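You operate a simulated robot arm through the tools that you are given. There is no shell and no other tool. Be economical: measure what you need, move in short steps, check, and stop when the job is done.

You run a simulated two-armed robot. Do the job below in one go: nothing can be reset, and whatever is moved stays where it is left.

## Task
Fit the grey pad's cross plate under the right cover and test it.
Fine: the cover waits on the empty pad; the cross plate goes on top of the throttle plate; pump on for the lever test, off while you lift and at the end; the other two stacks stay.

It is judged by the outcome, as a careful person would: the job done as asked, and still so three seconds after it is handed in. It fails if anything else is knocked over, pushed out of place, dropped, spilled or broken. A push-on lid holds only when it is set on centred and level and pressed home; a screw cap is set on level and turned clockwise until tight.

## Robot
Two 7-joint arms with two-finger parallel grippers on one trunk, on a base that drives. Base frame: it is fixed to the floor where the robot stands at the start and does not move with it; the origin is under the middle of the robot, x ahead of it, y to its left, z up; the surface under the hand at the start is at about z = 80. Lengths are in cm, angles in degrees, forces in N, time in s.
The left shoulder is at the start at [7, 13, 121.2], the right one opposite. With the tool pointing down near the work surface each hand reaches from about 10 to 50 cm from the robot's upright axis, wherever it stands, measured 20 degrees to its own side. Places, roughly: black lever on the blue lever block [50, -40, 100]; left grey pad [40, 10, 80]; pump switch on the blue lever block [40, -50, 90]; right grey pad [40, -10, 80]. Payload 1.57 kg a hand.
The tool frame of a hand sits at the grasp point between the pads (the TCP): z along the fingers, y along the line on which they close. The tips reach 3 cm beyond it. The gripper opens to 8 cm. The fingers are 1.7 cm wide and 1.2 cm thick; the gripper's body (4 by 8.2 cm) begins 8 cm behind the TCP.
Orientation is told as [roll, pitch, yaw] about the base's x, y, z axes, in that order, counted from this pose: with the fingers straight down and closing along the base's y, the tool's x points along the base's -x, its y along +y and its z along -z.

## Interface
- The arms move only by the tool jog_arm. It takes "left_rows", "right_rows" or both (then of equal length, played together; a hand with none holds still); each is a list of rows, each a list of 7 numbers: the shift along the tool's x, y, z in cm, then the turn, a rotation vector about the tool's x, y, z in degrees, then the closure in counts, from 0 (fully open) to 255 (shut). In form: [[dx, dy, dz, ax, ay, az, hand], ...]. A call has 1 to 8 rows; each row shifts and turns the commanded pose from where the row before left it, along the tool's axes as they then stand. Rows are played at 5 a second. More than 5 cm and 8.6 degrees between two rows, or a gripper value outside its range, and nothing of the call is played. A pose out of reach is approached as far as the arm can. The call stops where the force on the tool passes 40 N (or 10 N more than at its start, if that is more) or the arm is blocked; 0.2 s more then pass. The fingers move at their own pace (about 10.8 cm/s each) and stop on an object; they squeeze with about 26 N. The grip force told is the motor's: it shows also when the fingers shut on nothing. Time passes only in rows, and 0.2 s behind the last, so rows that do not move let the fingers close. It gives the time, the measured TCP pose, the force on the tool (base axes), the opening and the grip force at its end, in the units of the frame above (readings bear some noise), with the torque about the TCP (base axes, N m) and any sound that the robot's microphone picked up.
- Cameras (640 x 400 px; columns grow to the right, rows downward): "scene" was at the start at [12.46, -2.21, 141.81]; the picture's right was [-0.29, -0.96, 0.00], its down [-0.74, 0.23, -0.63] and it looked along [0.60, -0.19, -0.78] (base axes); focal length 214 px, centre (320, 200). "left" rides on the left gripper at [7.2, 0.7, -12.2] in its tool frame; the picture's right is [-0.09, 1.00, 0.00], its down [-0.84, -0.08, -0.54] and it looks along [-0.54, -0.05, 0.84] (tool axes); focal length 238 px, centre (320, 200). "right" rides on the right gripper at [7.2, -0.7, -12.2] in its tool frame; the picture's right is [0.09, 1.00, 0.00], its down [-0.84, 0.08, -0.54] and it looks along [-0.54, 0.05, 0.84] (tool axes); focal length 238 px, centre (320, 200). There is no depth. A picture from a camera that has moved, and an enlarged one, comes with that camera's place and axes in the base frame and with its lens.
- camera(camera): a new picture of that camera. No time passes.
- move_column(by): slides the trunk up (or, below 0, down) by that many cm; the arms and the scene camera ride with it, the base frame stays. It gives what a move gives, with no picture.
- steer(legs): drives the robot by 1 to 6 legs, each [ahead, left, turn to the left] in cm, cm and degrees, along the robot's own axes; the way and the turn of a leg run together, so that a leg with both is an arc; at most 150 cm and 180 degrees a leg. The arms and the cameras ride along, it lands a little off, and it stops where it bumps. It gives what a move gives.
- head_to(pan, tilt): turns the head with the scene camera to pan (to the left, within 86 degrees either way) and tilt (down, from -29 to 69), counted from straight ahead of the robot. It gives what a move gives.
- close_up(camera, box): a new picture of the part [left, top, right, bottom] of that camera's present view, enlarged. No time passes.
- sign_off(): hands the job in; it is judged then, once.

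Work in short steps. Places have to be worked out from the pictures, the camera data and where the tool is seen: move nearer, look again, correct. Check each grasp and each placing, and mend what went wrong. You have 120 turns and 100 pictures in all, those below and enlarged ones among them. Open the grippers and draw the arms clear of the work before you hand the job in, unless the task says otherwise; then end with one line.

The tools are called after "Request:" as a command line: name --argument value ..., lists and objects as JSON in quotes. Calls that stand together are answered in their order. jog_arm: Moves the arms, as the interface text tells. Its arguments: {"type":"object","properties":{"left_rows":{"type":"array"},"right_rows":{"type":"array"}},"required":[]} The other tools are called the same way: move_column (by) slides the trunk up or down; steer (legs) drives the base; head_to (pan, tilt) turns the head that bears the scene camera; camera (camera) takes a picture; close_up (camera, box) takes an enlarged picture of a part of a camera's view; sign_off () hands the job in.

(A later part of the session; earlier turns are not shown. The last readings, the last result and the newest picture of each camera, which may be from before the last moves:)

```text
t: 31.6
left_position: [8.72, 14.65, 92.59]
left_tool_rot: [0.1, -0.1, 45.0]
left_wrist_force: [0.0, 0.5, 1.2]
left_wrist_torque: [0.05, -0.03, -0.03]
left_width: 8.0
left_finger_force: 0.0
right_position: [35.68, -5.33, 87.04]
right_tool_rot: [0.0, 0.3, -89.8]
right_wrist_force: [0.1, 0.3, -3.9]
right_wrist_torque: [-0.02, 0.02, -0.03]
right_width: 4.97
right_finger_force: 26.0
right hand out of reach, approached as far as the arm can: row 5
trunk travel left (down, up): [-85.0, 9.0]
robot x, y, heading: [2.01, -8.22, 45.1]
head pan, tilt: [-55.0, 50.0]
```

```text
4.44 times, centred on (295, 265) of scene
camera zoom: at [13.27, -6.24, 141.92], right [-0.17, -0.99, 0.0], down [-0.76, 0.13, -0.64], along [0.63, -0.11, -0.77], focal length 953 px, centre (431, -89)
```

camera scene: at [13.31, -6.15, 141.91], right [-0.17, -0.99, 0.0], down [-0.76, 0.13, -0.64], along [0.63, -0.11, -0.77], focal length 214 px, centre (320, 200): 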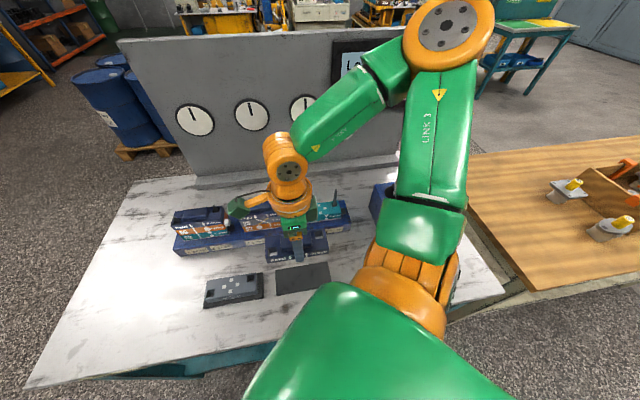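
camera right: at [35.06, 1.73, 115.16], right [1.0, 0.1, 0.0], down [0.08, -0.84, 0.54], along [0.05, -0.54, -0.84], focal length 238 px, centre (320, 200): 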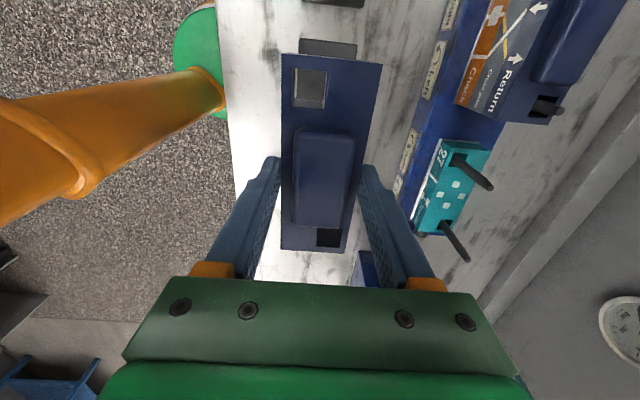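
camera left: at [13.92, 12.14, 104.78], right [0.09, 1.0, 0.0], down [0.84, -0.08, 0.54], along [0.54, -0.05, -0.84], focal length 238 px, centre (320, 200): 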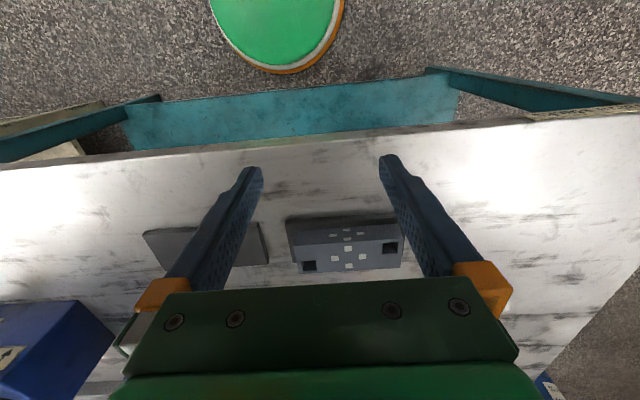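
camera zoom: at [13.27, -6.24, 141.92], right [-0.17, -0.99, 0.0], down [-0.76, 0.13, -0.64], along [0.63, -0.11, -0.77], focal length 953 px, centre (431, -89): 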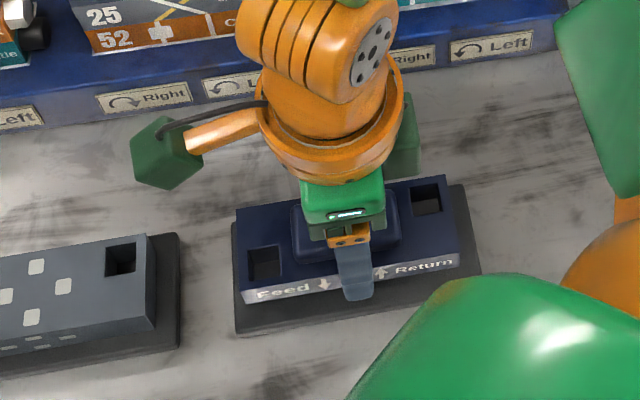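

The arm hit a limit about 2 cm above the pad, so I lower the trunk in small steps instead.

Request:
move_column --by -1.2

Request:
move_column --by -0.4

Request:
close_up --camera "scene" --box '[240, 220, 350, 310]'

```text
t: 32.2
left_position: [8.62, 14.7, 91.51]
left_tool_rot: [-0.1, 0.2, 45.0]
left_wrist_force: [0.4, 0.2, 0.4]
left_wrist_torque: [0.01, 0.02, -0.01]
left_width: 8.0
left_finger_force: 0.0
right_position: [35.63, -5.23, 85.99]
right_tool_rot: [-0.1, 0.2, -89.8]
right_wrist_force: [-0.1, 0.5, -4.5]
right_wrist_torque: [-0.03, -0.02, -0.02]
right_width: 4.95
right_finger_force: 26.0
trunk travel left (down, up): [-83.8, 10.2]
robot x, y, heading: [1.71, -8.12, 44.9]
head pan, tilt: [-55.0, 50.0]
```

```text
t: 32.7
left_position: [8.63, 14.74, 91.13]
left_tool_rot: [0.0, 0.2, 45.1]
left_wrist_force: [-1.1, -0.9, 0.6]
left_wrist_torque: [-0.01, -0.02, -0.03]
left_width: 7.98
left_finger_force: 0.1
right_position: [35.73, -5.29, 85.47]
right_tool_rot: [0.0, 0.1, -89.8]
right_wrist_force: [0.2, -0.2, -4.4]
right_wrist_torque: [0.01, 0.01, -0.02]
right_width: 4.97
right_finger_force: 25.9
trunk travel left (down, up): [-83.4, 10.6]
robot x, y, heading: [1.79, -8.71, 45.1]
head pan, tilt: [-55.0, 50.0]
```

```text
4.44 times, centred on (295, 265) of scene
camera zoom: at [13.27, -6.11, 140.31], right [-0.17, -0.99, 0.0], down [-0.76, 0.13, -0.64], along [0.63, -0.11, -0.77], focal length 953 px, centre (431, -89)
```

zoom: 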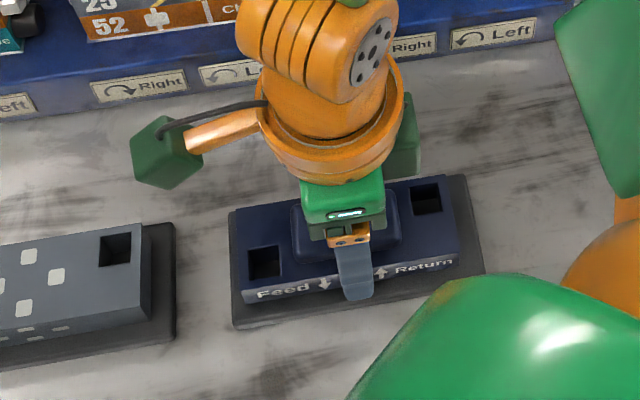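

Not touching yet. I continue down in small steps.

Request:
move_column --by -0.4

Request:
move_column --by -0.3

Request:
move_column --by -0.3

```text
t: 33.2
left_position: [8.77, 14.72, 90.79]
left_tool_rot: [0.1, 0.2, 45.1]
left_wrist_force: [0.3, 0.0, 1.0]
left_wrist_torque: [-0.03, -0.01, 0.04]
left_width: 8.0
left_finger_force: 0.0
right_position: [35.65, -5.26, 85.06]
right_tool_rot: [0.0, 0.1, -89.9]
right_wrist_force: [0.1, -0.9, -4.8]
right_wrist_torque: [-0.01, 0.01, 0.0]
right_width: 5.0
right_finger_force: 25.3
trunk travel left (down, up): [-83.0, 11.0]
robot x, y, heading: [2.18, -8.32, 45.2]
head pan, tilt: [-55.0, 50.0]
```

```text
t: 33.8
left_position: [8.56, 14.6, 90.42]
left_tool_rot: [0.0, -0.1, 45.0]
left_wrist_force: [-0.4, 0.0, 0.4]
left_wrist_torque: [-0.03, 0.0, 0.01]
left_width: 8.01
left_finger_force: 0.0
right_position: [35.57, -5.26, 84.88]
right_tool_rot: [0.0, 0.2, -89.7]
right_wrist_force: [2.3, 0.0, 5.9]
right_wrist_torque: [-0.14, 0.18, 0.03]
right_width: 4.97
right_finger_force: 26.4
trunk travel left (down, up): [-82.7, 11.3]
robot x, y, heading: [1.92, -8.31, 45.5]
head pan, tilt: [-55.0, 50.0]
```

```text
t: 34.3
left_position: [8.5, 14.76, 90.12]
left_tool_rot: [0.0, 0.0, 45.1]
left_wrist_force: [0.4, -0.7, 0.6]
left_wrist_torque: [0.02, 0.02, 0.0]
left_width: 7.99
left_finger_force: 0.1
right_position: [35.59, -5.22, 84.57]
right_tool_rot: [0.1, 0.3, -89.8]
right_wrist_force: [9.0, 0.3, 24.8]
right_wrist_torque: [0.19, -0.1, -0.12]
right_width: 5.0
right_finger_force: 25.9
trunk travel left (down, up): [-82.4, 11.6]
robot x, y, heading: [2.21, -8.36, 45.2]
head pan, tilt: [-55.0, 50.0]
```

The cover rests on the pad (contact at TCP z≈84.9). I relieve the pressure, open, and lift off.

Request:
move_column --by 0.3

Request:
jog_arm --right_rows '[[0, 0, 0, 0, 0, 0, 100], [0, 0, 0, 0, 0, 0, 0], [0, 0, 0, 0, 0, 0, 0], [0, 0, -2, 0, 0, 0, 0], [0, 0, -4, 0, 0, 0, 0], [0, 0, -4, 0, 0, 0, 0], [0, 0, -4, 0, 0, 0, 0], [0, 0, -4, 0, 0, 0, 0]]'

Request:
move_column --by 2.3

Request:
camera --camera "right"

```text
t: 34.8
left_position: [8.5, 14.8, 90.39]
left_tool_rot: [0.0, 0.0, 45.2]
left_wrist_force: [0.8, 0.5, 0.4]
left_wrist_torque: [-0.02, 0.0, -0.01]
left_width: 8.01
left_finger_force: 0.0
right_position: [35.5, -5.32, 84.63]
right_tool_rot: [-0.1, 0.1, -89.8]
right_wrist_force: [-0.1, 0.5, -3.6]
right_wrist_torque: [0.02, 0.0, -0.01]
right_width: 4.95
right_finger_force: 26.2
trunk travel left (down, up): [-82.7, 11.3]
robot x, y, heading: [2.1, -8.38, 45.0]
head pan, tilt: [-55.0, 50.0]
```

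```text
t: 36.6
left_position: [8.49, 14.65, 90.4]
left_tool_rot: [0.0, -0.1, 45.1]
left_wrist_force: [0.1, 0.7, -0.3]
left_wrist_torque: [-0.01, -0.05, 0.03]
left_width: 7.99
left_finger_force: 0.0
right_position: [35.6, -5.48, 102.84]
right_tool_rot: [-0.1, 0.0, -89.7]
right_wrist_force: [0.2, 0.7, 0.2]
right_wrist_torque: [-0.02, 0.01, -0.01]
right_width: 8.01
right_finger_force: 0.1
trunk travel left (down, up): [-82.7, 11.3]
robot x, y, heading: [1.62, -8.6, 45.1]
head pan, tilt: [-55.0, 50.0]
```

```text
t: 37.3
left_position: [8.68, 14.63, 92.53]
left_tool_rot: [0.0, -0.1, 45.0]
left_wrist_force: [-0.5, 0.0, -0.6]
left_wrist_torque: [0.02, 0.03, -0.03]
left_width: 7.99
left_finger_force: 0.0
right_position: [35.57, -5.44, 105.14]
right_tool_rot: [0.0, 0.2, -89.7]
right_wrist_force: [0.0, 0.5, -0.6]
right_wrist_torque: [0.02, 0.03, 0.01]
right_width: 8.03
right_finger_force: 0.1
trunk travel left (down, up): [-85.0, 9.0]
robot x, y, heading: [1.92, -8.09, 45.3]
head pan, tilt: [-55.0, 50.0]
```

```text
62 pictures are left
camera right: at [35.1, 1.69, 117.35], right [1.0, 0.1, 0.0], down [0.08, -0.84, 0.54], along [0.05, -0.54, -0.84], focal length 238 px, centre (320, 200)
```

right: 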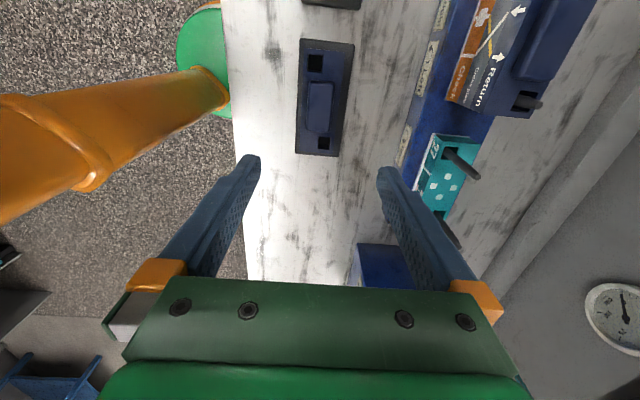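

The cover sits centred on its pad. The plate's label is most likely on its far side, so I will pick the plate at yaw +90 and place it at yaw -90. I move toward it while turning back.

Request:
jog_arm --right_rows '[[4.5, -0.5, 0, 0, 0, 0, 0], [4.5, -0.5, 0, 0, 0, 0, 0], [4.5, -0.5, 0, 0, 0, 0, 0], [0, 0, 0, 0, 0, -8.5, 0], [0, 0, 0, 0, 0, -8.5, 0], [0, 0, 0, 0, 0, -8.5, 0], [0, 0, 0, 0, 0, -8.5, 0], [0, 0, 0, 0, 0, -8.5, 0]]'

Request:
jog_arm --right_rows '[[0, 0, 0, 0, 0, -8.5, 0], [0, 0, 0, 0, 0, -8.5, 0], [0, 0, 0, 0, 0, -8.5, 0], [0, 0, 0, 0, 0, -8.5, 0], [0, 0, 0, 0, 0, -8.5, 0], [0, 0, 0, 0, 0, -8.5, 0], [0, 0, 0, 0, 0, -8.5, 0], [0, 0, 0, 0, 0, -8.5, 0]]'

Request:
jog_arm --right_rows '[[0, 0, 0, 0, 0, -8.5, 0], [0, 0, 0, 0, 0, -8.5, 0], [0, 0, 0, 0, 0, -8.5, 0], [0, 0, 0, 0, 0, -8.5, 0], [0, 0, 0, 0, 0, -8.5, 0], [0, 0, 0, 0, 0, -8.5, 0], [0, 0, 0, 0, 0, -8.5, 0], [0, 0, 0, 0, 0, -8.5, 0]]'

Request:
camera --camera "right"

Request:
camera --camera "scene"

```text
t: 39.1
left_position: [8.6, 14.74, 92.59]
left_tool_rot: [0.0, 0.1, 45.1]
left_wrist_force: [0.3, -0.1, -0.8]
left_wrist_torque: [-0.01, 0.0, -0.02]
left_width: 7.99
left_finger_force: 0.0
right_position: [34.12, 8.06, 105.1]
right_tool_rot: [0.1, 0.1, -47.1]
right_wrist_force: [0.0, -0.1, -0.4]
right_wrist_torque: [0.01, 0.01, 0.0]
right_width: 8.0
right_finger_force: 0.1
trunk travel left (down, up): [-85.0, 9.0]
robot x, y, heading: [1.5, -8.09, 45.1]
head pan, tilt: [-55.0, 50.0]
```

```text
t: 40.9
left_position: [8.68, 14.78, 92.79]
left_tool_rot: [0.0, 0.0, 45.1]
left_wrist_force: [-0.3, 0.2, 0.3]
left_wrist_torque: [0.0, 0.02, -0.01]
left_width: 8.03
left_finger_force: 0.1
right_position: [34.06, 8.22, 105.31]
right_tool_rot: [0.1, -0.2, 20.8]
right_wrist_force: [-0.6, -0.1, 0.3]
right_wrist_torque: [0.02, 0.01, -0.03]
right_width: 8.01
right_finger_force: 0.2
trunk travel left (down, up): [-85.0, 9.0]
robot x, y, heading: [1.97, -8.28, 45.1]
head pan, tilt: [-55.0, 50.0]
```

```text
t: 42.7
left_position: [8.59, 14.75, 92.6]
left_tool_rot: [0.0, 0.0, 45.2]
left_wrist_force: [-0.1, -0.7, 0.4]
left_wrist_torque: [-0.02, 0.02, 0.02]
left_width: 8.01
left_finger_force: 0.0
right_position: [34.14, 8.15, 105.22]
right_tool_rot: [0.0, -0.1, 88.8]
right_wrist_force: [-0.1, 0.6, -0.4]
right_wrist_torque: [0.0, 0.0, -0.01]
right_width: 8.01
right_finger_force: 0.0
trunk travel left (down, up): [-85.0, 9.0]
robot x, y, heading: [1.81, -8.35, 44.9]
head pan, tilt: [-55.0, 50.0]
```

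```text
61 pictures are left
camera right: at [34.79, 0.82, 117.33], right [-1.0, -0.07, 0.0], down [-0.06, 0.84, 0.54], along [-0.04, 0.54, -0.84], focal length 238 px, centre (320, 200)
```

right: 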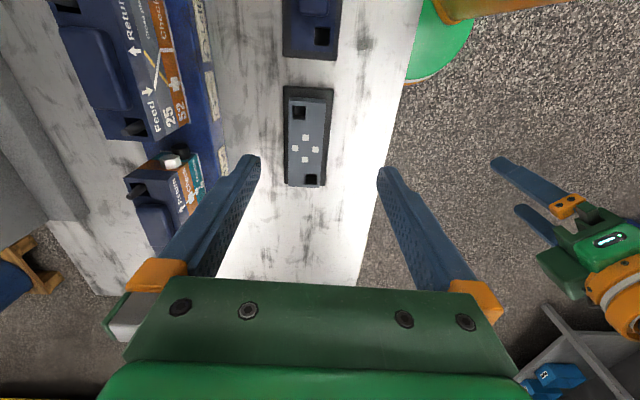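

```text
60 pictures are left
camera scene: at [13.16, -6.12, 141.93], right [-0.17, -0.99, 0.0], down [-0.75, 0.13, -0.64], along [0.63, -0.11, -0.77], focal length 214 px, centre (320, 200)
```

scene: 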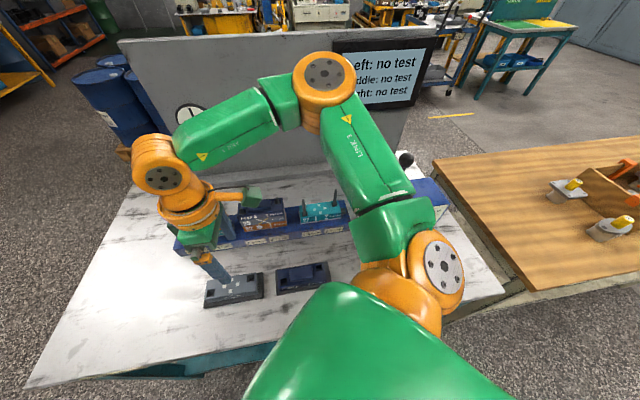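

Yaw 89 works here. The plate's centre is near (35.9, 13.3). I move above it and lower to z≈92 for a check.

Request:
jog_arm --right_rows '[[0, 0, 0, 0, 0, -1.2, 0], [-2.6, -0.9, 0, 0, 0, 0, 0], [-2.6, -0.9, 0, 0, 0, 0, 0], [0, 0, 4, 0, 0, 0, 0], [0, 0, 4, 0, 0, 0, 0], [0, 0, 4, 0, 0, 0, 0], [0, 0, 0, 0, 0, 0, 0]]'

Request:
camera --camera "right"

Request:
close_up --camera "scene" --box '[180, 220, 290, 320]'

```text
t: 44.3
left_position: [8.58, 14.74, 92.78]
left_tool_rot: [0.0, -0.1, 45.2]
left_wrist_force: [-0.4, 0.2, 0.1]
left_wrist_torque: [-0.02, 0.02, 0.03]
left_width: 7.99
left_finger_force: 0.0
right_position: [37.27, 5.96, 95.38]
right_tool_rot: [-0.1, -0.3, 89.9]
right_wrist_force: [-0.6, -0.2, -0.7]
right_wrist_torque: [-0.01, -0.02, -0.02]
right_width: 8.0
right_finger_force: 0.1
right hand out of reach, approached as far as the arm can: row 2, 3, 4, 5, 6
trunk travel left (down, up): [-85.0, 9.0]
robot x, y, heading: [1.75, -8.72, 45.1]
head pan, tilt: [-55.0, 50.0]
```

```text
59 pictures are left
camera right: at [37.99, -1.34, 107.56], right [-1.0, -0.09, 0.0], down [-0.08, 0.83, 0.55], along [-0.05, 0.54, -0.84], focal length 238 px, centre (320, 200)
```

right: 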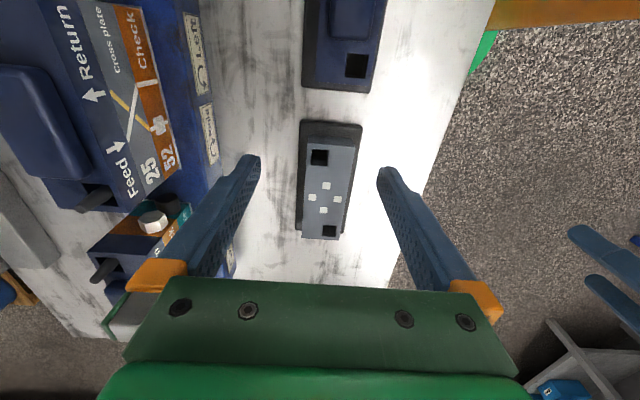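

```text
4.00 times, centred on (235, 270) of scene
camera zoom: at [13.14, -6.11, 141.93], right [-0.17, -0.99, 0.0], down [-0.75, 0.13, -0.64], along [0.63, -0.11, -0.77], focal length 858 px, centre (660, -80)
```

zoom: 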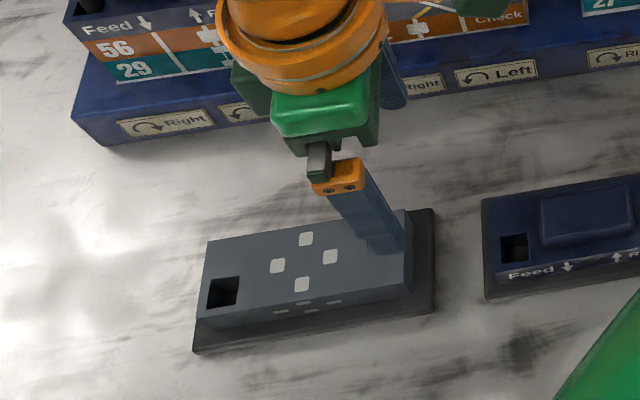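

The arm is at its limit toward +y, so I shift the base by (-1.4, +7.5) cm to bring the hand over the plate.

Request:
steer --legs '[[4.3, 6.3, 0]]'

Request:
camera --camera "right"

```text
t: 45.3
left_position: [7.27, 21.7, 92.68]
left_tool_rot: [0.2, 0.0, 45.1]
left_wrist_force: [-0.2, 0.1, -0.3]
left_wrist_torque: [0.01, 0.02, -0.03]
left_width: 7.98
left_finger_force: 0.0
right_position: [35.95, 13.03, 95.45]
right_tool_rot: [0.1, -0.5, 89.9]
right_wrist_force: [-0.5, -0.5, 0.3]
right_wrist_torque: [0.0, 0.01, -0.03]
right_width: 8.01
right_finger_force: 0.1
trunk travel left (down, up): [-85.0, 9.0]
robot x, y, heading: [0.57, -0.89, 45.3]
head pan, tilt: [-55.0, 50.0]
```

```text
57 pictures are left
camera right: at [36.71, 5.62, 107.59], right [-1.0, -0.09, 0.0], down [-0.08, 0.83, 0.55], along [-0.05, 0.55, -0.84], focal length 238 px, centre (320, 200)
```

right: 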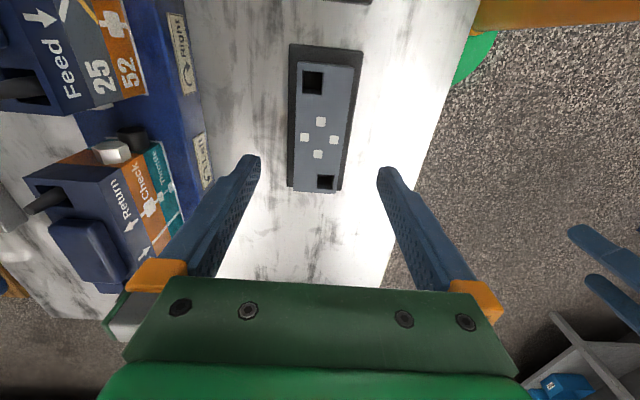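

The plate's centre works out at (36.0, 13.6). I shift 0.5 cm and descend to TCP z≈84.6.

Request:
jog_arm --right_rows '[[-0.5, 0, 0, 0, 0, 0, 0], [0, 0, 4, 0, 0, 0, 0], [0, 0, 4, 0, 0, 0, 0], [0, 0, 2.8, 0, 0, 0, 0], [0, 0, 0, 0, 0, 0, 0]]'

Request:
close_up --camera "scene" --box '[180, 200, 330, 320]'

```text
t: 46.5
left_position: [7.22, 22.3, 92.69]
left_tool_rot: [-0.1, -0.1, 45.2]
left_wrist_force: [0.3, 0.8, 0.4]
left_wrist_torque: [0.0, 0.01, 0.01]
left_width: 7.98
left_finger_force: 0.1
right_position: [36.67, 8.76, 90.25]
right_tool_rot: [-0.1, -0.3, 89.8]
right_wrist_force: [0.1, 1.3, -0.6]
right_wrist_torque: [0.03, 0.0, 0.0]
right_width: 8.01
right_finger_force: 0.1
right hand out of reach, approached as far as the arm can: row 1, 2, 3, 4
trunk travel left (down, up): [-85.0, 9.0]
robot x, y, heading: [0.35, -0.9, 45.1]
head pan, tilt: [-55.0, 50.0]
```

```text
3.33 times, centred on (255, 260) of scene
camera zoom: at [11.78, 1.27, 141.93], right [-0.17, -0.99, 0.0], down [-0.75, 0.13, -0.64], along [0.63, -0.11, -0.77], focal length 715 px, centre (537, 0)
```

zoom: 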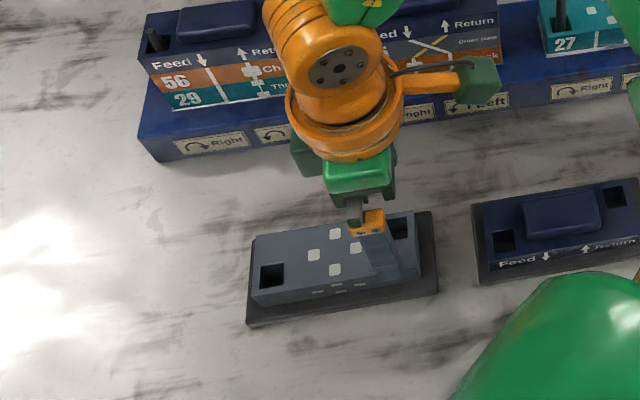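

It's the wrist's positive-yaw limit again, so I need the robot turned further left. I raise the hand, turn to heading ≈80 and shift back along -y.

Request:
jog_arm --right_rows '[[0, 0, -4, 0, 0, 0, 0], [0, 0, -4, 0, 0, 0, 0], [0, 0, -4, 0, 0, 0, 0], [0, 0, -3, 0, 0, 0, 0], [0, 0, 0, 0, 0, 8.5, 0], [0, 0, 0, 0, 0, 8.5, 0], [0, 0, 0, 0, 0, 8.5, 0], [0, 0, 0, 0, 0, 8.5, 0]]'

Request:
steer --legs '[[0, 0, 35], [-9.6, -3.2, 0]]'

Request:
head_to --pan -80 --tilt 50

Request:
camera --camera "scene"

```text
t: 48.3
left_position: [7.24, 22.15, 92.66]
left_tool_rot: [0.0, 0.0, 45.1]
left_wrist_force: [0.1, 0.8, -0.6]
left_wrist_torque: [0.02, -0.01, 0.0]
left_width: 7.99
left_finger_force: 0.0
right_position: [36.83, 8.73, 105.14]
right_tool_rot: [0.2, -0.2, 55.7]
right_wrist_force: [0.2, -0.1, 0.0]
right_wrist_torque: [-0.02, 0.02, 0.03]
right_width: 8.0
right_finger_force: 0.1
trunk travel left (down, up): [-85.0, 9.0]
robot x, y, heading: [0.58, -0.81, 45.0]
head pan, tilt: [-55.0, 50.0]
```

```text
t: 51.1
left_position: [-5.69, 12.14, 92.57]
left_tool_rot: [-0.2, 0.2, 80.1]
left_wrist_force: [0.5, 0.4, -0.8]
left_wrist_torque: [-0.02, -0.01, -0.05]
left_width: 8.02
left_finger_force: 0.1
right_position: [26.07, 18.11, 105.05]
right_tool_rot: [0.1, 0.0, 90.9]
right_wrist_force: [0.4, 0.3, 0.1]
right_wrist_torque: [-0.02, 0.01, 0.01]
right_width: 8.0
right_finger_force: 0.1
trunk travel left (down, up): [-85.0, 9.0]
robot x, y, heading: [2.06, -10.79, 80.0]
head pan, tilt: [-55.0, 50.0]
```

```text
t: 52.0
left_position: [-5.81, 11.74, 92.64]
left_tool_rot: [0.0, 0.1, 80.3]
left_wrist_force: [0.6, -0.3, 0.3]
left_wrist_torque: [0.02, -0.02, 0.0]
left_width: 7.98
left_finger_force: 0.1
right_position: [26.18, 17.72, 105.2]
right_tool_rot: [0.2, -0.2, 91.0]
right_wrist_force: [0.8, 0.2, -0.5]
right_wrist_torque: [0.02, 0.02, 0.01]
right_width: 7.98
right_finger_force: 0.1
trunk travel left (down, up): [-85.0, 9.0]
robot x, y, heading: [1.76, -10.83, 80.1]
head pan, tilt: [-80.0, 50.0]
```

```text
55 pictures are left
camera scene: at [10.72, -6.07, 141.93], right [0.0, -1.0, 0.0], down [-0.77, 0.0, -0.64], along [0.64, 0.0, -0.77], focal length 214 px, centre (320, 200)
```

scene: 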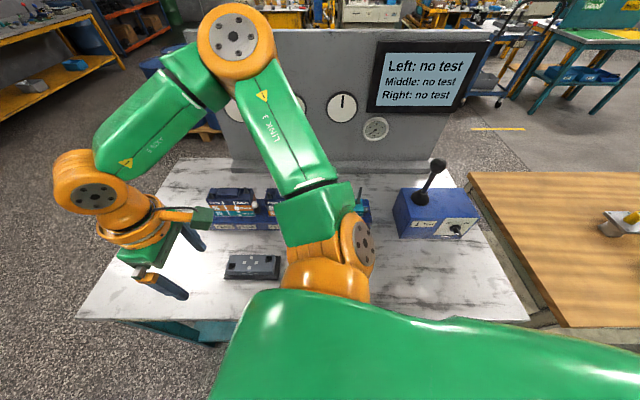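

The hand is now at (26.2, 17.8), yaw 91. I move it over the plate at (36.0, 13.6) and lower to z≈93.

Request:
jog_arm --right_rows '[[0, 0, 0, 0, 0, 1, 0], [1.4, -3.3, 0, 0, 0, 0, 0], [1.4, -3.3, 0, 0, 0, 0, 0], [1.4, -3.3, 0, 0, 0, 0, 0], [0, 0, 4, 0, 0, 0, 0], [0, 0, 4, 0, 0, 0, 0], [0, 0, 4, 0, 0, 0, 0], [0, 0, 0, 0, 0, 0, 0]]'

Request:
camera --camera "right"

```text
t: 53.8
left_position: [-5.75, 11.73, 92.65]
left_tool_rot: [0.0, 0.0, 80.3]
left_wrist_force: [0.4, 0.5, 0.4]
left_wrist_torque: [0.01, -0.01, 0.0]
left_width: 8.01
left_finger_force: 0.1
right_position: [36.0, 13.61, 92.95]
right_tool_rot: [0.2, -0.3, 90.0]
right_wrist_force: [0.6, 0.5, 0.0]
right_wrist_torque: [-0.03, 0.01, 0.03]
right_width: 8.0
right_finger_force: 0.0
trunk travel left (down, up): [-85.0, 9.0]
robot x, y, heading: [1.76, -11.48, 80.3]
head pan, tilt: [-80.0, 50.0]
```

```text
54 pictures are left
camera right: at [36.78, 6.28, 105.15], right [-1.0, -0.09, 0.0], down [-0.08, 0.83, 0.55], along [-0.05, 0.54, -0.84], focal length 238 px, centre (320, 200)
```

right: 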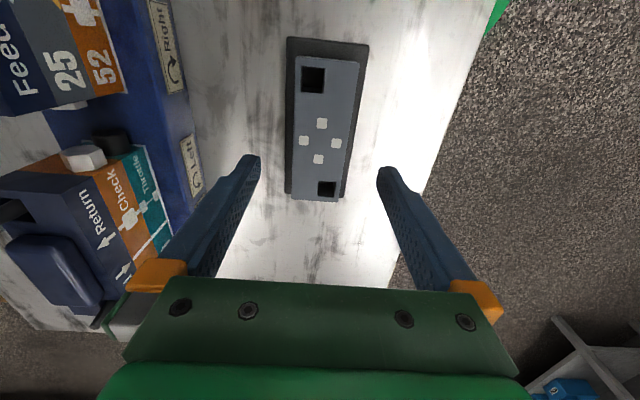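

Centred on the plate. I descend to TCP z≈84.6 and grip.

Request:
jog_arm --right_rows '[[0, 0, 3.5, 0, 0, 0, 0], [0, 0, 3.5, 0, 0, 0, 0], [0, 0, 1.4, 0, 0, 0, 0], [0, 0, 0, 0, 0, 0, 0]]'

Request:
jog_arm --right_rows '[[0, 0, 0, 0, 0, 0, 120], [0, 0, 0, 0, 0, 0, 255], [0, 0, 0, 0, 0, 0, 255], [0, 0, 0, 0, 0, 0, 255]]'

Request:
close_up --camera "scene" --box '[200, 220, 310, 300]'

```text
t: 54.8
left_position: [-5.71, 11.76, 92.78]
left_tool_rot: [0.0, 0.0, 80.2]
left_wrist_force: [-0.3, -0.1, -0.2]
left_wrist_torque: [-0.03, 0.01, 0.02]
left_width: 8.02
left_finger_force: 0.1
right_position: [36.08, 13.42, 86.01]
right_tool_rot: [0.1, -0.1, 90.0]
right_wrist_force: [-0.3, 0.0, 0.7]
right_wrist_torque: [0.01, -0.03, 0.0]
right_width: 7.98
right_finger_force: 0.0
right hand out of reach, approached as far as the arm can: row 3
trunk travel left (down, up): [-85.0, 9.0]
robot x, y, heading: [1.69, -11.08, 80.2]
head pan, tilt: [-80.0, 50.0]
```

```text
t: 55.8
left_position: [-5.73, 11.89, 92.57]
left_tool_rot: [0.0, 0.1, 80.1]
left_wrist_force: [0.1, 0.4, 0.1]
left_wrist_torque: [0.03, -0.03, -0.01]
left_width: 8.01
left_finger_force: 0.1
right_position: [35.94, 13.61, 86.1]
right_tool_rot: [0.0, -0.1, 90.0]
right_wrist_force: [-1.0, 0.2, 1.3]
right_wrist_torque: [-0.02, 0.0, -0.03]
right_width: 4.99
right_finger_force: 25.9
trunk travel left (down, up): [-85.0, 9.0]
robot x, y, heading: [1.94, -11.21, 80.1]
head pan, tilt: [-80.0, 50.0]
```

```text
5.00 times, centred on (255, 260) of scene
camera zoom: at [10.7, -5.95, 141.93], right [0.0, -1.0, 0.0], down [-0.77, 0.0, -0.64], along [0.64, 0.0, -0.77], focal length 1072 px, centre (645, -100)
```

zoom: 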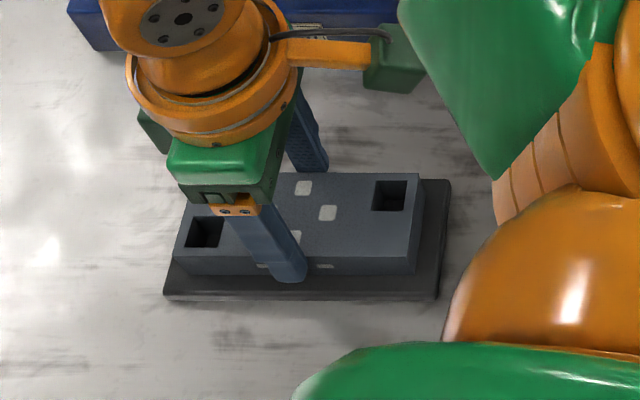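

The grip is only about 1 cm deep because the arm stopped at z 86. I open, lower the trunk 0.9 cm, and regrip deeper.

Request:
jog_arm --right_rows '[[0, 0, 0, 0, 0, 0, 60], [0, 0, 0, 0, 0, 0, 60]]'

Request:
move_column --by -0.9

Request:
jog_arm --right_rows '[[0, 0, 0, 0, 0, 0, 200], [0, 0, 0, 0, 0, 0, 255], [0, 0, 0, 0, 0, 0, 255], [0, 0, 0, 0, 0, 0, 255]]'

Request:
jog_arm --right_rows '[[0, 0, -1, 0, 0, 0, 255], [0, 0, -4, 0, 0, 0, 255], [0, 0, -4, 0, 0, 0, 255], [0, 0, -4, 0, 0, 0, 255], [0, 0, -4, 0, 0, 0, 255], [0, 0, 0, 0, 0, 0, 255]]'

Request:
camera --camera "right"

Request:
camera --camera "scene"

```text
t: 56.4
left_position: [-5.81, 11.8, 92.64]
left_tool_rot: [0.0, 0.0, 80.3]
left_wrist_force: [1.0, 0.1, 0.6]
left_wrist_torque: [0.03, 0.03, 0.02]
left_width: 8.0
left_finger_force: 0.0
right_position: [35.94, 13.55, 86.04]
right_tool_rot: [0.1, -0.2, 90.0]
right_wrist_force: [1.0, 0.4, 0.0]
right_wrist_torque: [0.01, -0.02, 0.01]
right_width: 6.15
right_finger_force: 0.0
trunk travel left (down, up): [-85.0, 9.0]
robot x, y, heading: [1.78, -10.79, 80.1]
head pan, tilt: [-80.0, 50.0]
```

```text
t: 57.0
left_position: [-5.76, 11.86, 91.69]
left_tool_rot: [0.0, 0.1, 80.2]
left_wrist_force: [-0.6, -0.1, 0.2]
left_wrist_torque: [0.01, 0.03, 0.01]
left_width: 8.0
left_finger_force: 0.0
right_position: [36.08, 13.6, 85.1]
right_tool_rot: [0.0, -0.2, 90.0]
right_wrist_force: [0.8, -0.5, -0.4]
right_wrist_torque: [-0.01, -0.02, 0.01]
right_width: 6.13
right_finger_force: 0.1
trunk travel left (down, up): [-84.1, 9.9]
robot x, y, heading: [1.97, -11.19, 80.2]
head pan, tilt: [-80.0, 50.0]
```

```text
t: 58.0
left_position: [-5.8, 11.7, 91.73]
left_tool_rot: [0.0, 0.0, 80.1]
left_wrist_force: [-0.4, 0.5, -1.1]
left_wrist_torque: [-0.01, -0.01, 0.0]
left_width: 8.01
left_finger_force: 0.1
right_position: [35.93, 13.5, 85.12]
right_tool_rot: [0.1, -0.3, 90.0]
right_wrist_force: [-1.8, -0.4, -0.2]
right_wrist_torque: [0.09, 0.04, 0.09]
right_width: 4.96
right_finger_force: 25.6
trunk travel left (down, up): [-84.1, 9.9]
robot x, y, heading: [2.34, -10.86, 80.2]
head pan, tilt: [-80.0, 50.0]
```

```text
t: 59.4
left_position: [-5.63, 11.81, 91.71]
left_tool_rot: [0.0, 0.1, 80.2]
left_wrist_force: [0.0, -0.5, -0.4]
left_wrist_torque: [0.03, 0.0, -0.03]
left_width: 8.02
left_finger_force: 0.1
right_position: [36.04, 13.47, 102.13]
right_tool_rot: [0.1, -0.2, 90.0]
right_wrist_force: [0.1, -0.3, -4.7]
right_wrist_torque: [-0.01, 0.03, -0.03]
right_width: 4.96
right_finger_force: 26.3
trunk travel left (down, up): [-84.1, 9.9]
robot x, y, heading: [1.88, -11.43, 80.3]
head pan, tilt: [-80.0, 50.0]
```

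```text
52 pictures are left
camera right: at [36.83, 6.15, 114.29], right [-1.0, -0.09, 0.0], down [-0.08, 0.84, 0.54], along [-0.05, 0.54, -0.84], focal length 238 px, centre (320, 200)
```

right: 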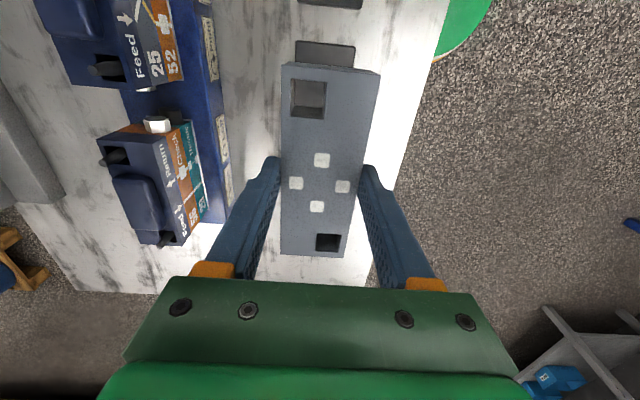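

```text
51 pictures are left
camera scene: at [10.82, -5.9, 141.02], right [0.0, -1.0, 0.0], down [-0.77, 0.0, -0.64], along [0.64, 0.0, -0.77], focal length 214 px, centre (320, 200)
```

scene: 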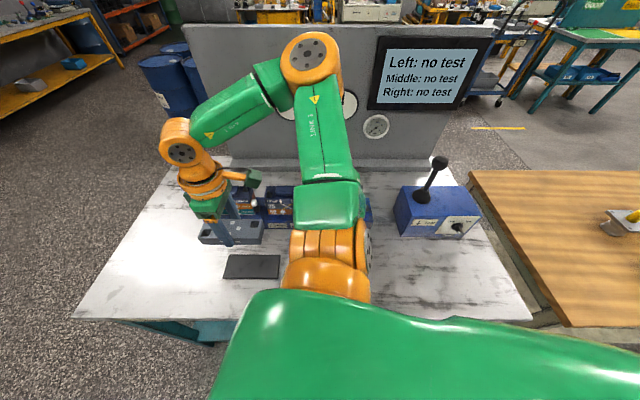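

Plate held firmly (4.7 N). I rotate it toward yaw 0 at this height, which will bring its back side into view.

Request:
jog_arm --right_rows '[[0, 0, 0, 0, 0, 8.5, 255], [0, 0, 0, 0, 0, 8.5, 255], [0, 0, 0, 0, 0, 8.5, 255], [0, 0, 0, 0, 0, 8.5, 255], [0, 0, 0, 0, 0, 8.5, 255], [0, 0, 0, 0, 0, 8.5, 255], [0, 0, 0, 0, 0, 8.5, 255], [0, 0, 0, 0, 0, 8.5, 255]]'

Request:
jog_arm --right_rows '[[0, 0, 0, 0, 0, 8.5, 255], [0, 0, 0, 0, 0, 8.5, 255], [0, 0, 0, 0, 0, 8.5, 255], [0, 0, 0, 0, 0, 8.5, 255], [0, 0, 0, 0, 0, 8.5, 255], [0, 0, 0, 0, 0, 8.5, 255], [0, 0, 0, 0, 0, 8.5, 255], [0, 0, 0, 0, 0, 8.5, 255]]'

Request:
close_up --camera "scene" --box '[170, 180, 300, 290]'

```text
t: 61.2
left_position: [-5.63, 11.82, 91.68]
left_tool_rot: [-0.1, 0.1, 80.3]
left_wrist_force: [0.0, -0.7, 0.0]
left_wrist_torque: [0.0, 0.0, 0.01]
left_width: 8.01
left_finger_force: 0.1
right_position: [35.97, 13.5, 102.2]
right_tool_rot: [0.2, 0.0, 21.8]
right_wrist_force: [0.0, 0.3, -4.2]
right_wrist_torque: [0.01, 0.03, 0.02]
right_width: 4.97
right_finger_force: 26.5
trunk travel left (down, up): [-84.1, 9.9]
robot x, y, heading: [2.38, -11.04, 80.2]
head pan, tilt: [-80.0, 50.0]
```

```text
t: 63.0
left_position: [-5.71, 11.77, 91.78]
left_tool_rot: [0.0, 0.2, 80.2]
left_wrist_force: [-0.8, 0.2, 0.4]
left_wrist_torque: [-0.01, -0.04, -0.02]
left_width: 7.98
left_finger_force: 0.1
right_position: [35.98, 13.52, 101.96]
right_tool_rot: [-0.2, 0.2, -46.2]
right_wrist_force: [0.6, -1.4, -3.5]
right_wrist_torque: [0.0, 0.0, 0.01]
right_width: 4.97
right_finger_force: 26.1
trunk travel left (down, up): [-84.1, 9.9]
robot x, y, heading: [2.08, -11.02, 80.4]
head pan, tilt: [-80.0, 50.0]
```

```text
3.64 times, centred on (235, 235) of scene
camera zoom: at [10.81, -5.92, 141.02], right [0.0, -1.0, 0.0], down [-0.77, 0.0, -0.64], along [0.64, 0.0, -0.77], focal length 780 px, centre (629, 73)
```

zoom: 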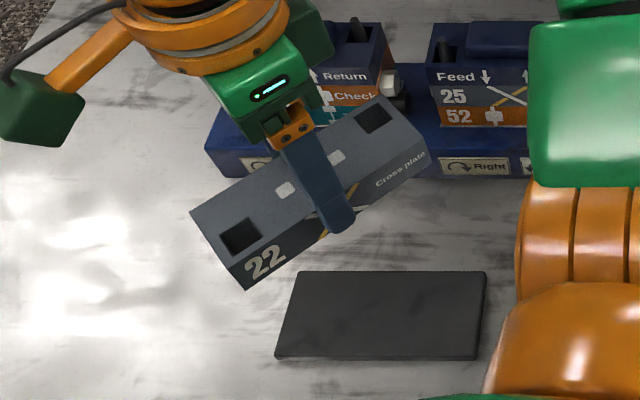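

Confirmed: the label "22 Cross plate" was on the back, so the half turn is right. I raise the plate 3 cm and turn the robot back to heading 45.

Request:
jog_arm --right_rows '[[0, 0, -3, 0, 0, 0, 255], [0, 0, 0, 0, 0, 0, 255]]'

Request:
steer --legs '[[0, 0, -35]]'

Request:
head_to --pan -55 --tilt 50

Request:
camera --camera "scene"

```text
t: 63.6
left_position: [-5.65, 11.82, 91.75]
left_tool_rot: [0.0, 0.0, 80.1]
left_wrist_force: [-0.3, -0.3, -0.3]
left_wrist_torque: [-0.03, -0.01, 0.01]
left_width: 8.02
left_finger_force: 0.1
right_position: [36.13, 13.46, 105.13]
right_tool_rot: [0.0, 0.1, -46.1]
right_wrist_force: [0.4, 1.0, -4.3]
right_wrist_torque: [0.03, 0.01, 0.01]
right_width: 4.98
right_finger_force: 25.6
trunk travel left (down, up): [-84.1, 9.9]
robot x, y, heading: [2.04, -10.94, 80.4]
head pan, tilt: [-80.0, 50.0]
```

```text
t: 65.7
left_position: [8.7, 12.14, 91.69]
left_tool_rot: [0.0, 0.0, 45.2]
left_wrist_force: [-0.1, -1.1, -1.3]
left_wrist_torque: [-0.01, -0.05, -0.05]
left_width: 8.02
left_finger_force: 0.0
right_position: [43.96, -10.35, 105.02]
right_tool_rot: [0.1, 0.1, -81.1]
right_wrist_force: [1.0, -0.7, -5.5]
right_wrist_torque: [0.01, 0.0, -0.03]
right_width: 4.97
right_finger_force: 26.6
trunk travel left (down, up): [-84.1, 9.9]
robot x, y, heading: [2.25, -11.14, 45.5]
head pan, tilt: [-80.0, 50.0]
```

```text
t: 66.6
left_position: [8.84, 12.03, 91.7]
left_tool_rot: [0.1, 0.1, 45.2]
left_wrist_force: [-0.7, -1.1, -0.1]
left_wrist_torque: [0.0, -0.02, -0.02]
left_width: 8.01
left_finger_force: 0.1
right_position: [44.03, -10.57, 105.13]
right_tool_rot: [0.1, 0.3, -81.0]
right_wrist_force: [0.4, 0.5, -4.7]
right_wrist_torque: [0.0, 0.01, -0.01]
right_width: 4.97
right_finger_force: 25.8
trunk travel left (down, up): [-84.1, 9.9]
robot x, y, heading: [1.96, -10.52, 44.9]
head pan, tilt: [-55.0, 50.0]
```

```text
49 pictures are left
camera scene: at [13.4, -8.74, 141.02], right [-0.17, -0.99, 0.0], down [-0.76, 0.13, -0.64], along [0.63, -0.11, -0.77], focal length 214 px, centre (320, 200)
```

scene: 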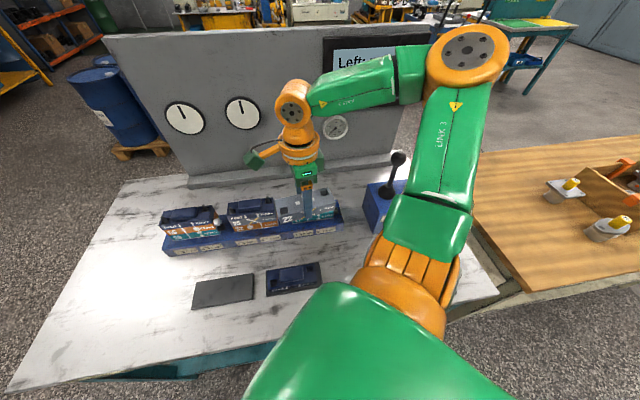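

I turn the last 9° and move above the throttle plate at (54.15, -13.5).

Request:
jog_arm --right_rows '[[0, 0, 0, 0, 0, 4.5, 255], [0, 0, 0, 0, 0, 4.5, 255], [-1, 3.4, 0, 0, 0, 0, 255], [-1, 3.4, 0, 0, 0, 0, 255], [-1, 3.3, 0, 0, 0, 0, 255], [0, 0, 2.5, 0, 0, 0, 255], [0, 0, 0, 0, 0, 0, 255]]'

Request:
camera --camera "right"

Request:
close_up --camera "scene" --box '[270, 170, 360, 240]'

```text
t: 68.2
left_position: [8.74, 12.18, 91.8]
left_tool_rot: [0.0, 0.1, 45.2]
left_wrist_force: [0.1, -0.1, 0.0]
left_wrist_torque: [-0.01, 0.03, 0.04]
left_width: 8.02
left_finger_force: 0.0
right_position: [54.22, -13.52, 102.64]
right_tool_rot: [-0.1, 0.3, -90.0]
right_wrist_force: [0.3, -0.6, -4.0]
right_wrist_torque: [0.0, 0.0, 0.0]
right_width: 4.97
right_finger_force: 26.0
trunk travel left (down, up): [-84.1, 9.9]
robot x, y, heading: [1.95, -11.08, 45.2]
head pan, tilt: [-55.0, 50.0]
```

```text
48 pictures are left
camera right: at [53.57, -6.39, 114.78], right [1.0, 0.09, 0.0], down [0.08, -0.84, 0.54], along [0.05, -0.54, -0.84], focal length 238 px, centre (320, 200)
```

right: 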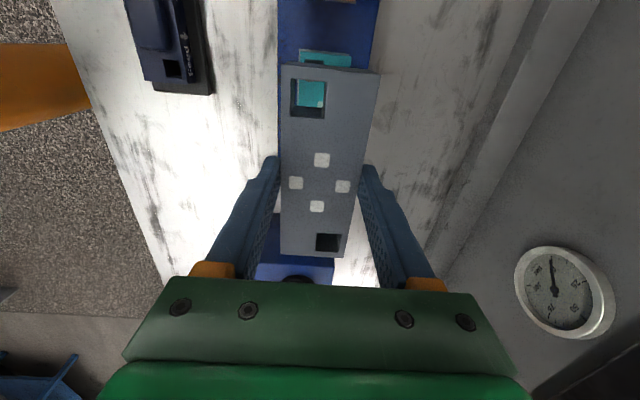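

```text
5.71 times, centred on (315, 205) of scene
camera zoom: at [13.4, -8.74, 141.02], right [-0.17, -0.99, 0.0], down [-0.76, 0.13, -0.64], along [0.63, -0.11, -0.77], focal length 1226 px, centre (349, 171)
```

zoom: 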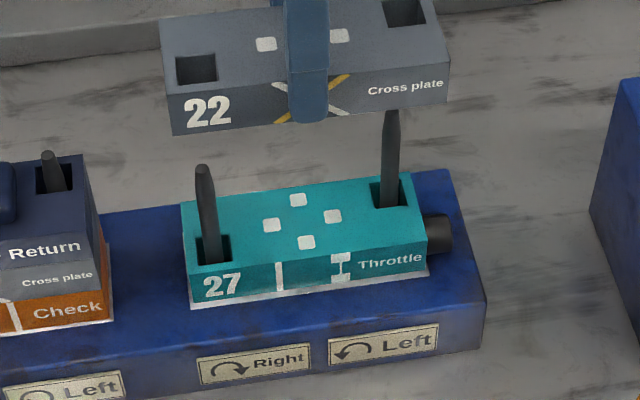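

The label faces front and the hole diagonal matches. The plate sits about 0.25 cm too far toward -y, so I correct that, lower to just above the stud tips, and look again.

Request:
jog_arm --right_rows '[[0.25, 0, 1.5, 0, 0, 0, 255], [0, 0, 1.3, 0, 0, 0, 255], [0, 0, 0, 0, 0, 0, 255]]'

Request:
close_up --camera "right" --box '[260, 40, 400, 280]'

Request:
close_up --camera "scene" --box '[270, 170, 360, 240]'

```text
t: 69.0
left_position: [8.74, 12.12, 91.69]
left_tool_rot: [0.0, 0.0, 45.2]
left_wrist_force: [0.9, -1.1, -0.7]
left_wrist_torque: [-0.02, 0.01, 0.0]
left_width: 7.99
left_finger_force: 0.1
right_position: [54.14, -13.12, 99.77]
right_tool_rot: [-0.1, 0.4, -90.0]
right_wrist_force: [0.7, 0.5, -4.5]
right_wrist_torque: [0.02, -0.01, -0.02]
right_width: 4.94
right_finger_force: 26.2
trunk travel left (down, up): [-84.1, 9.9]
robot x, y, heading: [1.87, -11.36, 45.3]
head pan, tilt: [-55.0, 50.0]
```

```text
1.67 times, centred on (330, 160) of right
camera zoom: at [53.58, -6.11, 112.0], right [1.0, 0.09, 0.0], down [0.08, -0.84, 0.54], along [0.05, -0.54, -0.84], focal length 397 px, centre (303, 267)
```

zoom: 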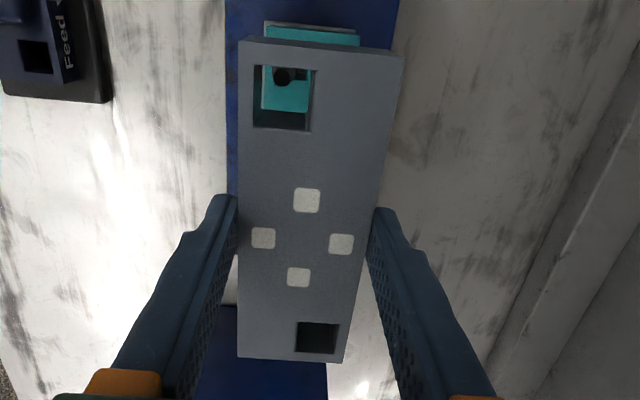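

```text
5.71 times, centred on (315, 205) of scene
camera zoom: at [13.4, -8.73, 141.02], right [-0.17, -0.99, 0.0], down [-0.76, 0.13, -0.64], along [0.63, -0.11, -0.77], focal length 1226 px, centre (349, 171)
```

zoom: 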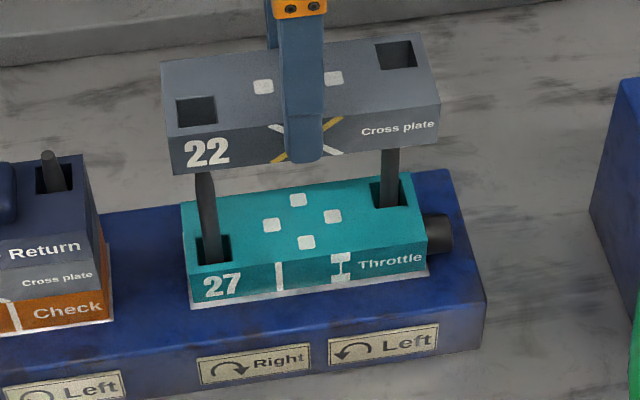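

The stud tip seen through the hole matches the expected place within 0.1 cm. I lower gently onto the studs.

Request:
jog_arm --right_rows '[[0, 0, 1, 0, 0, 0, 255], [0, 0, 1, 0, 0, 0, 255], [0, 0, 1, 0, 0, 0, 255], [0, 0, 1, 0, 0, 0, 255], [0, 0, 0, 0, 0, 0, 255]]'

Request:
close_up --camera "scene" --box '[270, 170, 360, 240]'

Request:
close_up --camera "right" --box '[260, 40, 400, 280]'

```text
t: 70.2
left_position: [8.78, 12.11, 91.78]
left_tool_rot: [0.0, 0.1, 45.1]
left_wrist_force: [0.4, -0.2, -0.8]
left_wrist_torque: [0.0, 0.04, 0.0]
left_width: 8.01
left_finger_force: 0.0
right_position: [54.18, -13.19, 95.76]
right_tool_rot: [-0.1, 0.3, -90.0]
right_wrist_force: [-0.7, -0.7, -3.8]
right_wrist_torque: [0.01, 0.0, 0.0]
right_width: 4.97
right_finger_force: 25.6
trunk travel left (down, up): [-84.1, 9.9]
robot x, y, heading: [1.76, -11.08, 45.0]
head pan, tilt: [-55.0, 50.0]
```

```text
5.71 times, centred on (315, 205) of scene
camera zoom: at [13.42, -8.73, 141.02], right [-0.17, -0.99, 0.0], down [-0.76, 0.13, -0.64], along [0.63, -0.11, -0.77], focal length 1226 px, centre (349, 171)
```

zoom: 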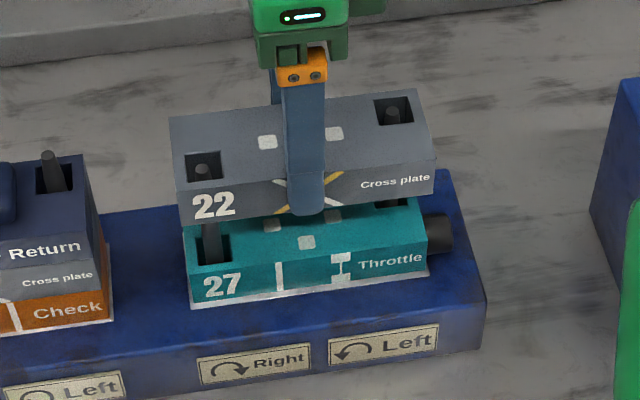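

```text
1.67 times, centred on (330, 160) of right
camera zoom: at [53.6, -6.1, 107.99], right [1.0, 0.09, 0.0], down [0.08, -0.84, 0.54], along [0.05, -0.54, -0.84], focal length 397 px, centre (303, 267)
```

zoom: 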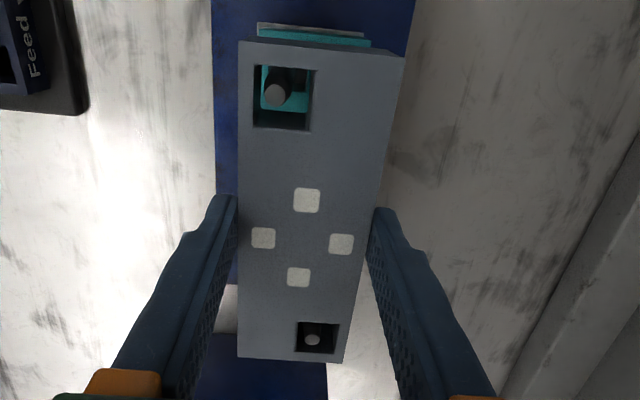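

Both studs are inside the holes. I continue down, with small last steps.

Request:
jog_arm --right_rows '[[0, 0, 1, 0, 0, 0, 255], [0, 0, 1, 0, 0, 0, 255], [0, 0, 1, 0, 0, 0, 255], [0, 0, 0.7, 0, 0, 0, 255], [0, 0, 0, 0, 0, 0, 255]]'

Request:
jog_arm --right_rows '[[0, 0, 0.3, 0, 0, 0, 255], [0, 0, 0.2, 0, 0, 0, 255], [0, 0, 0, 0, 0, 0, 255]]'

Request:
close_up --camera "scene" --box '[270, 170, 360, 240]'

```text
t: 71.4
left_position: [8.72, 12.02, 91.78]
left_tool_rot: [0.0, 0.0, 45.3]
left_wrist_force: [-0.3, 1.1, -0.4]
left_wrist_torque: [-0.02, 0.03, 0.0]
left_width: 8.04
left_finger_force: 0.0
right_position: [54.11, -13.14, 92.09]
right_tool_rot: [0.0, 0.3, -90.0]
right_wrist_force: [-0.3, 0.4, -4.6]
right_wrist_torque: [0.0, 0.0, 0.03]
right_width: 4.96
right_finger_force: 25.8
trunk travel left (down, up): [-84.1, 9.9]
robot x, y, heading: [2.19, -11.43, 45.1]
head pan, tilt: [-55.0, 50.0]
```

```text
t: 72.2
left_position: [8.62, 12.1, 91.85]
left_tool_rot: [0.1, 0.0, 45.2]
left_wrist_force: [0.3, 0.6, -0.5]
left_wrist_torque: [0.0, 0.03, 0.06]
left_width: 7.99
left_finger_force: 0.1
right_position: [54.04, -13.14, 91.8]
right_tool_rot: [0.1, 0.3, -90.0]
right_wrist_force: [5.8, -1.1, 11.0]
right_wrist_torque: [-0.73, -0.01, 0.24]
right_width: 5.0
right_finger_force: 26.0
trunk travel left (down, up): [-84.1, 9.9]
robot x, y, heading: [2.09, -10.84, 45.2]
head pan, tilt: [-55.0, 50.0]
```

```text
5.71 times, centred on (315, 205) of scene
camera zoom: at [13.21, -8.71, 141.05], right [-0.17, -0.99, 0.0], down [-0.75, 0.13, -0.64], along [0.63, -0.11, -0.77], focal length 1226 px, centre (349, 171)
```

zoom: 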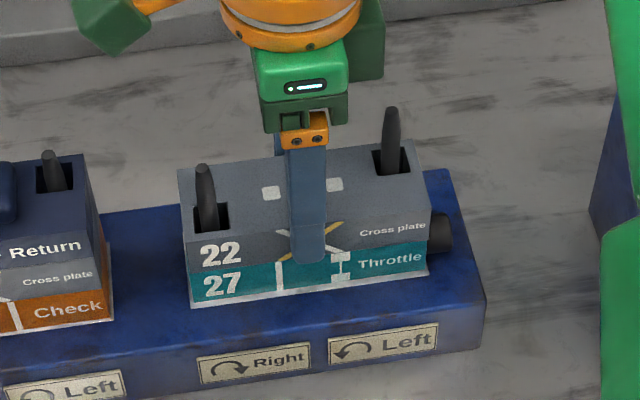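

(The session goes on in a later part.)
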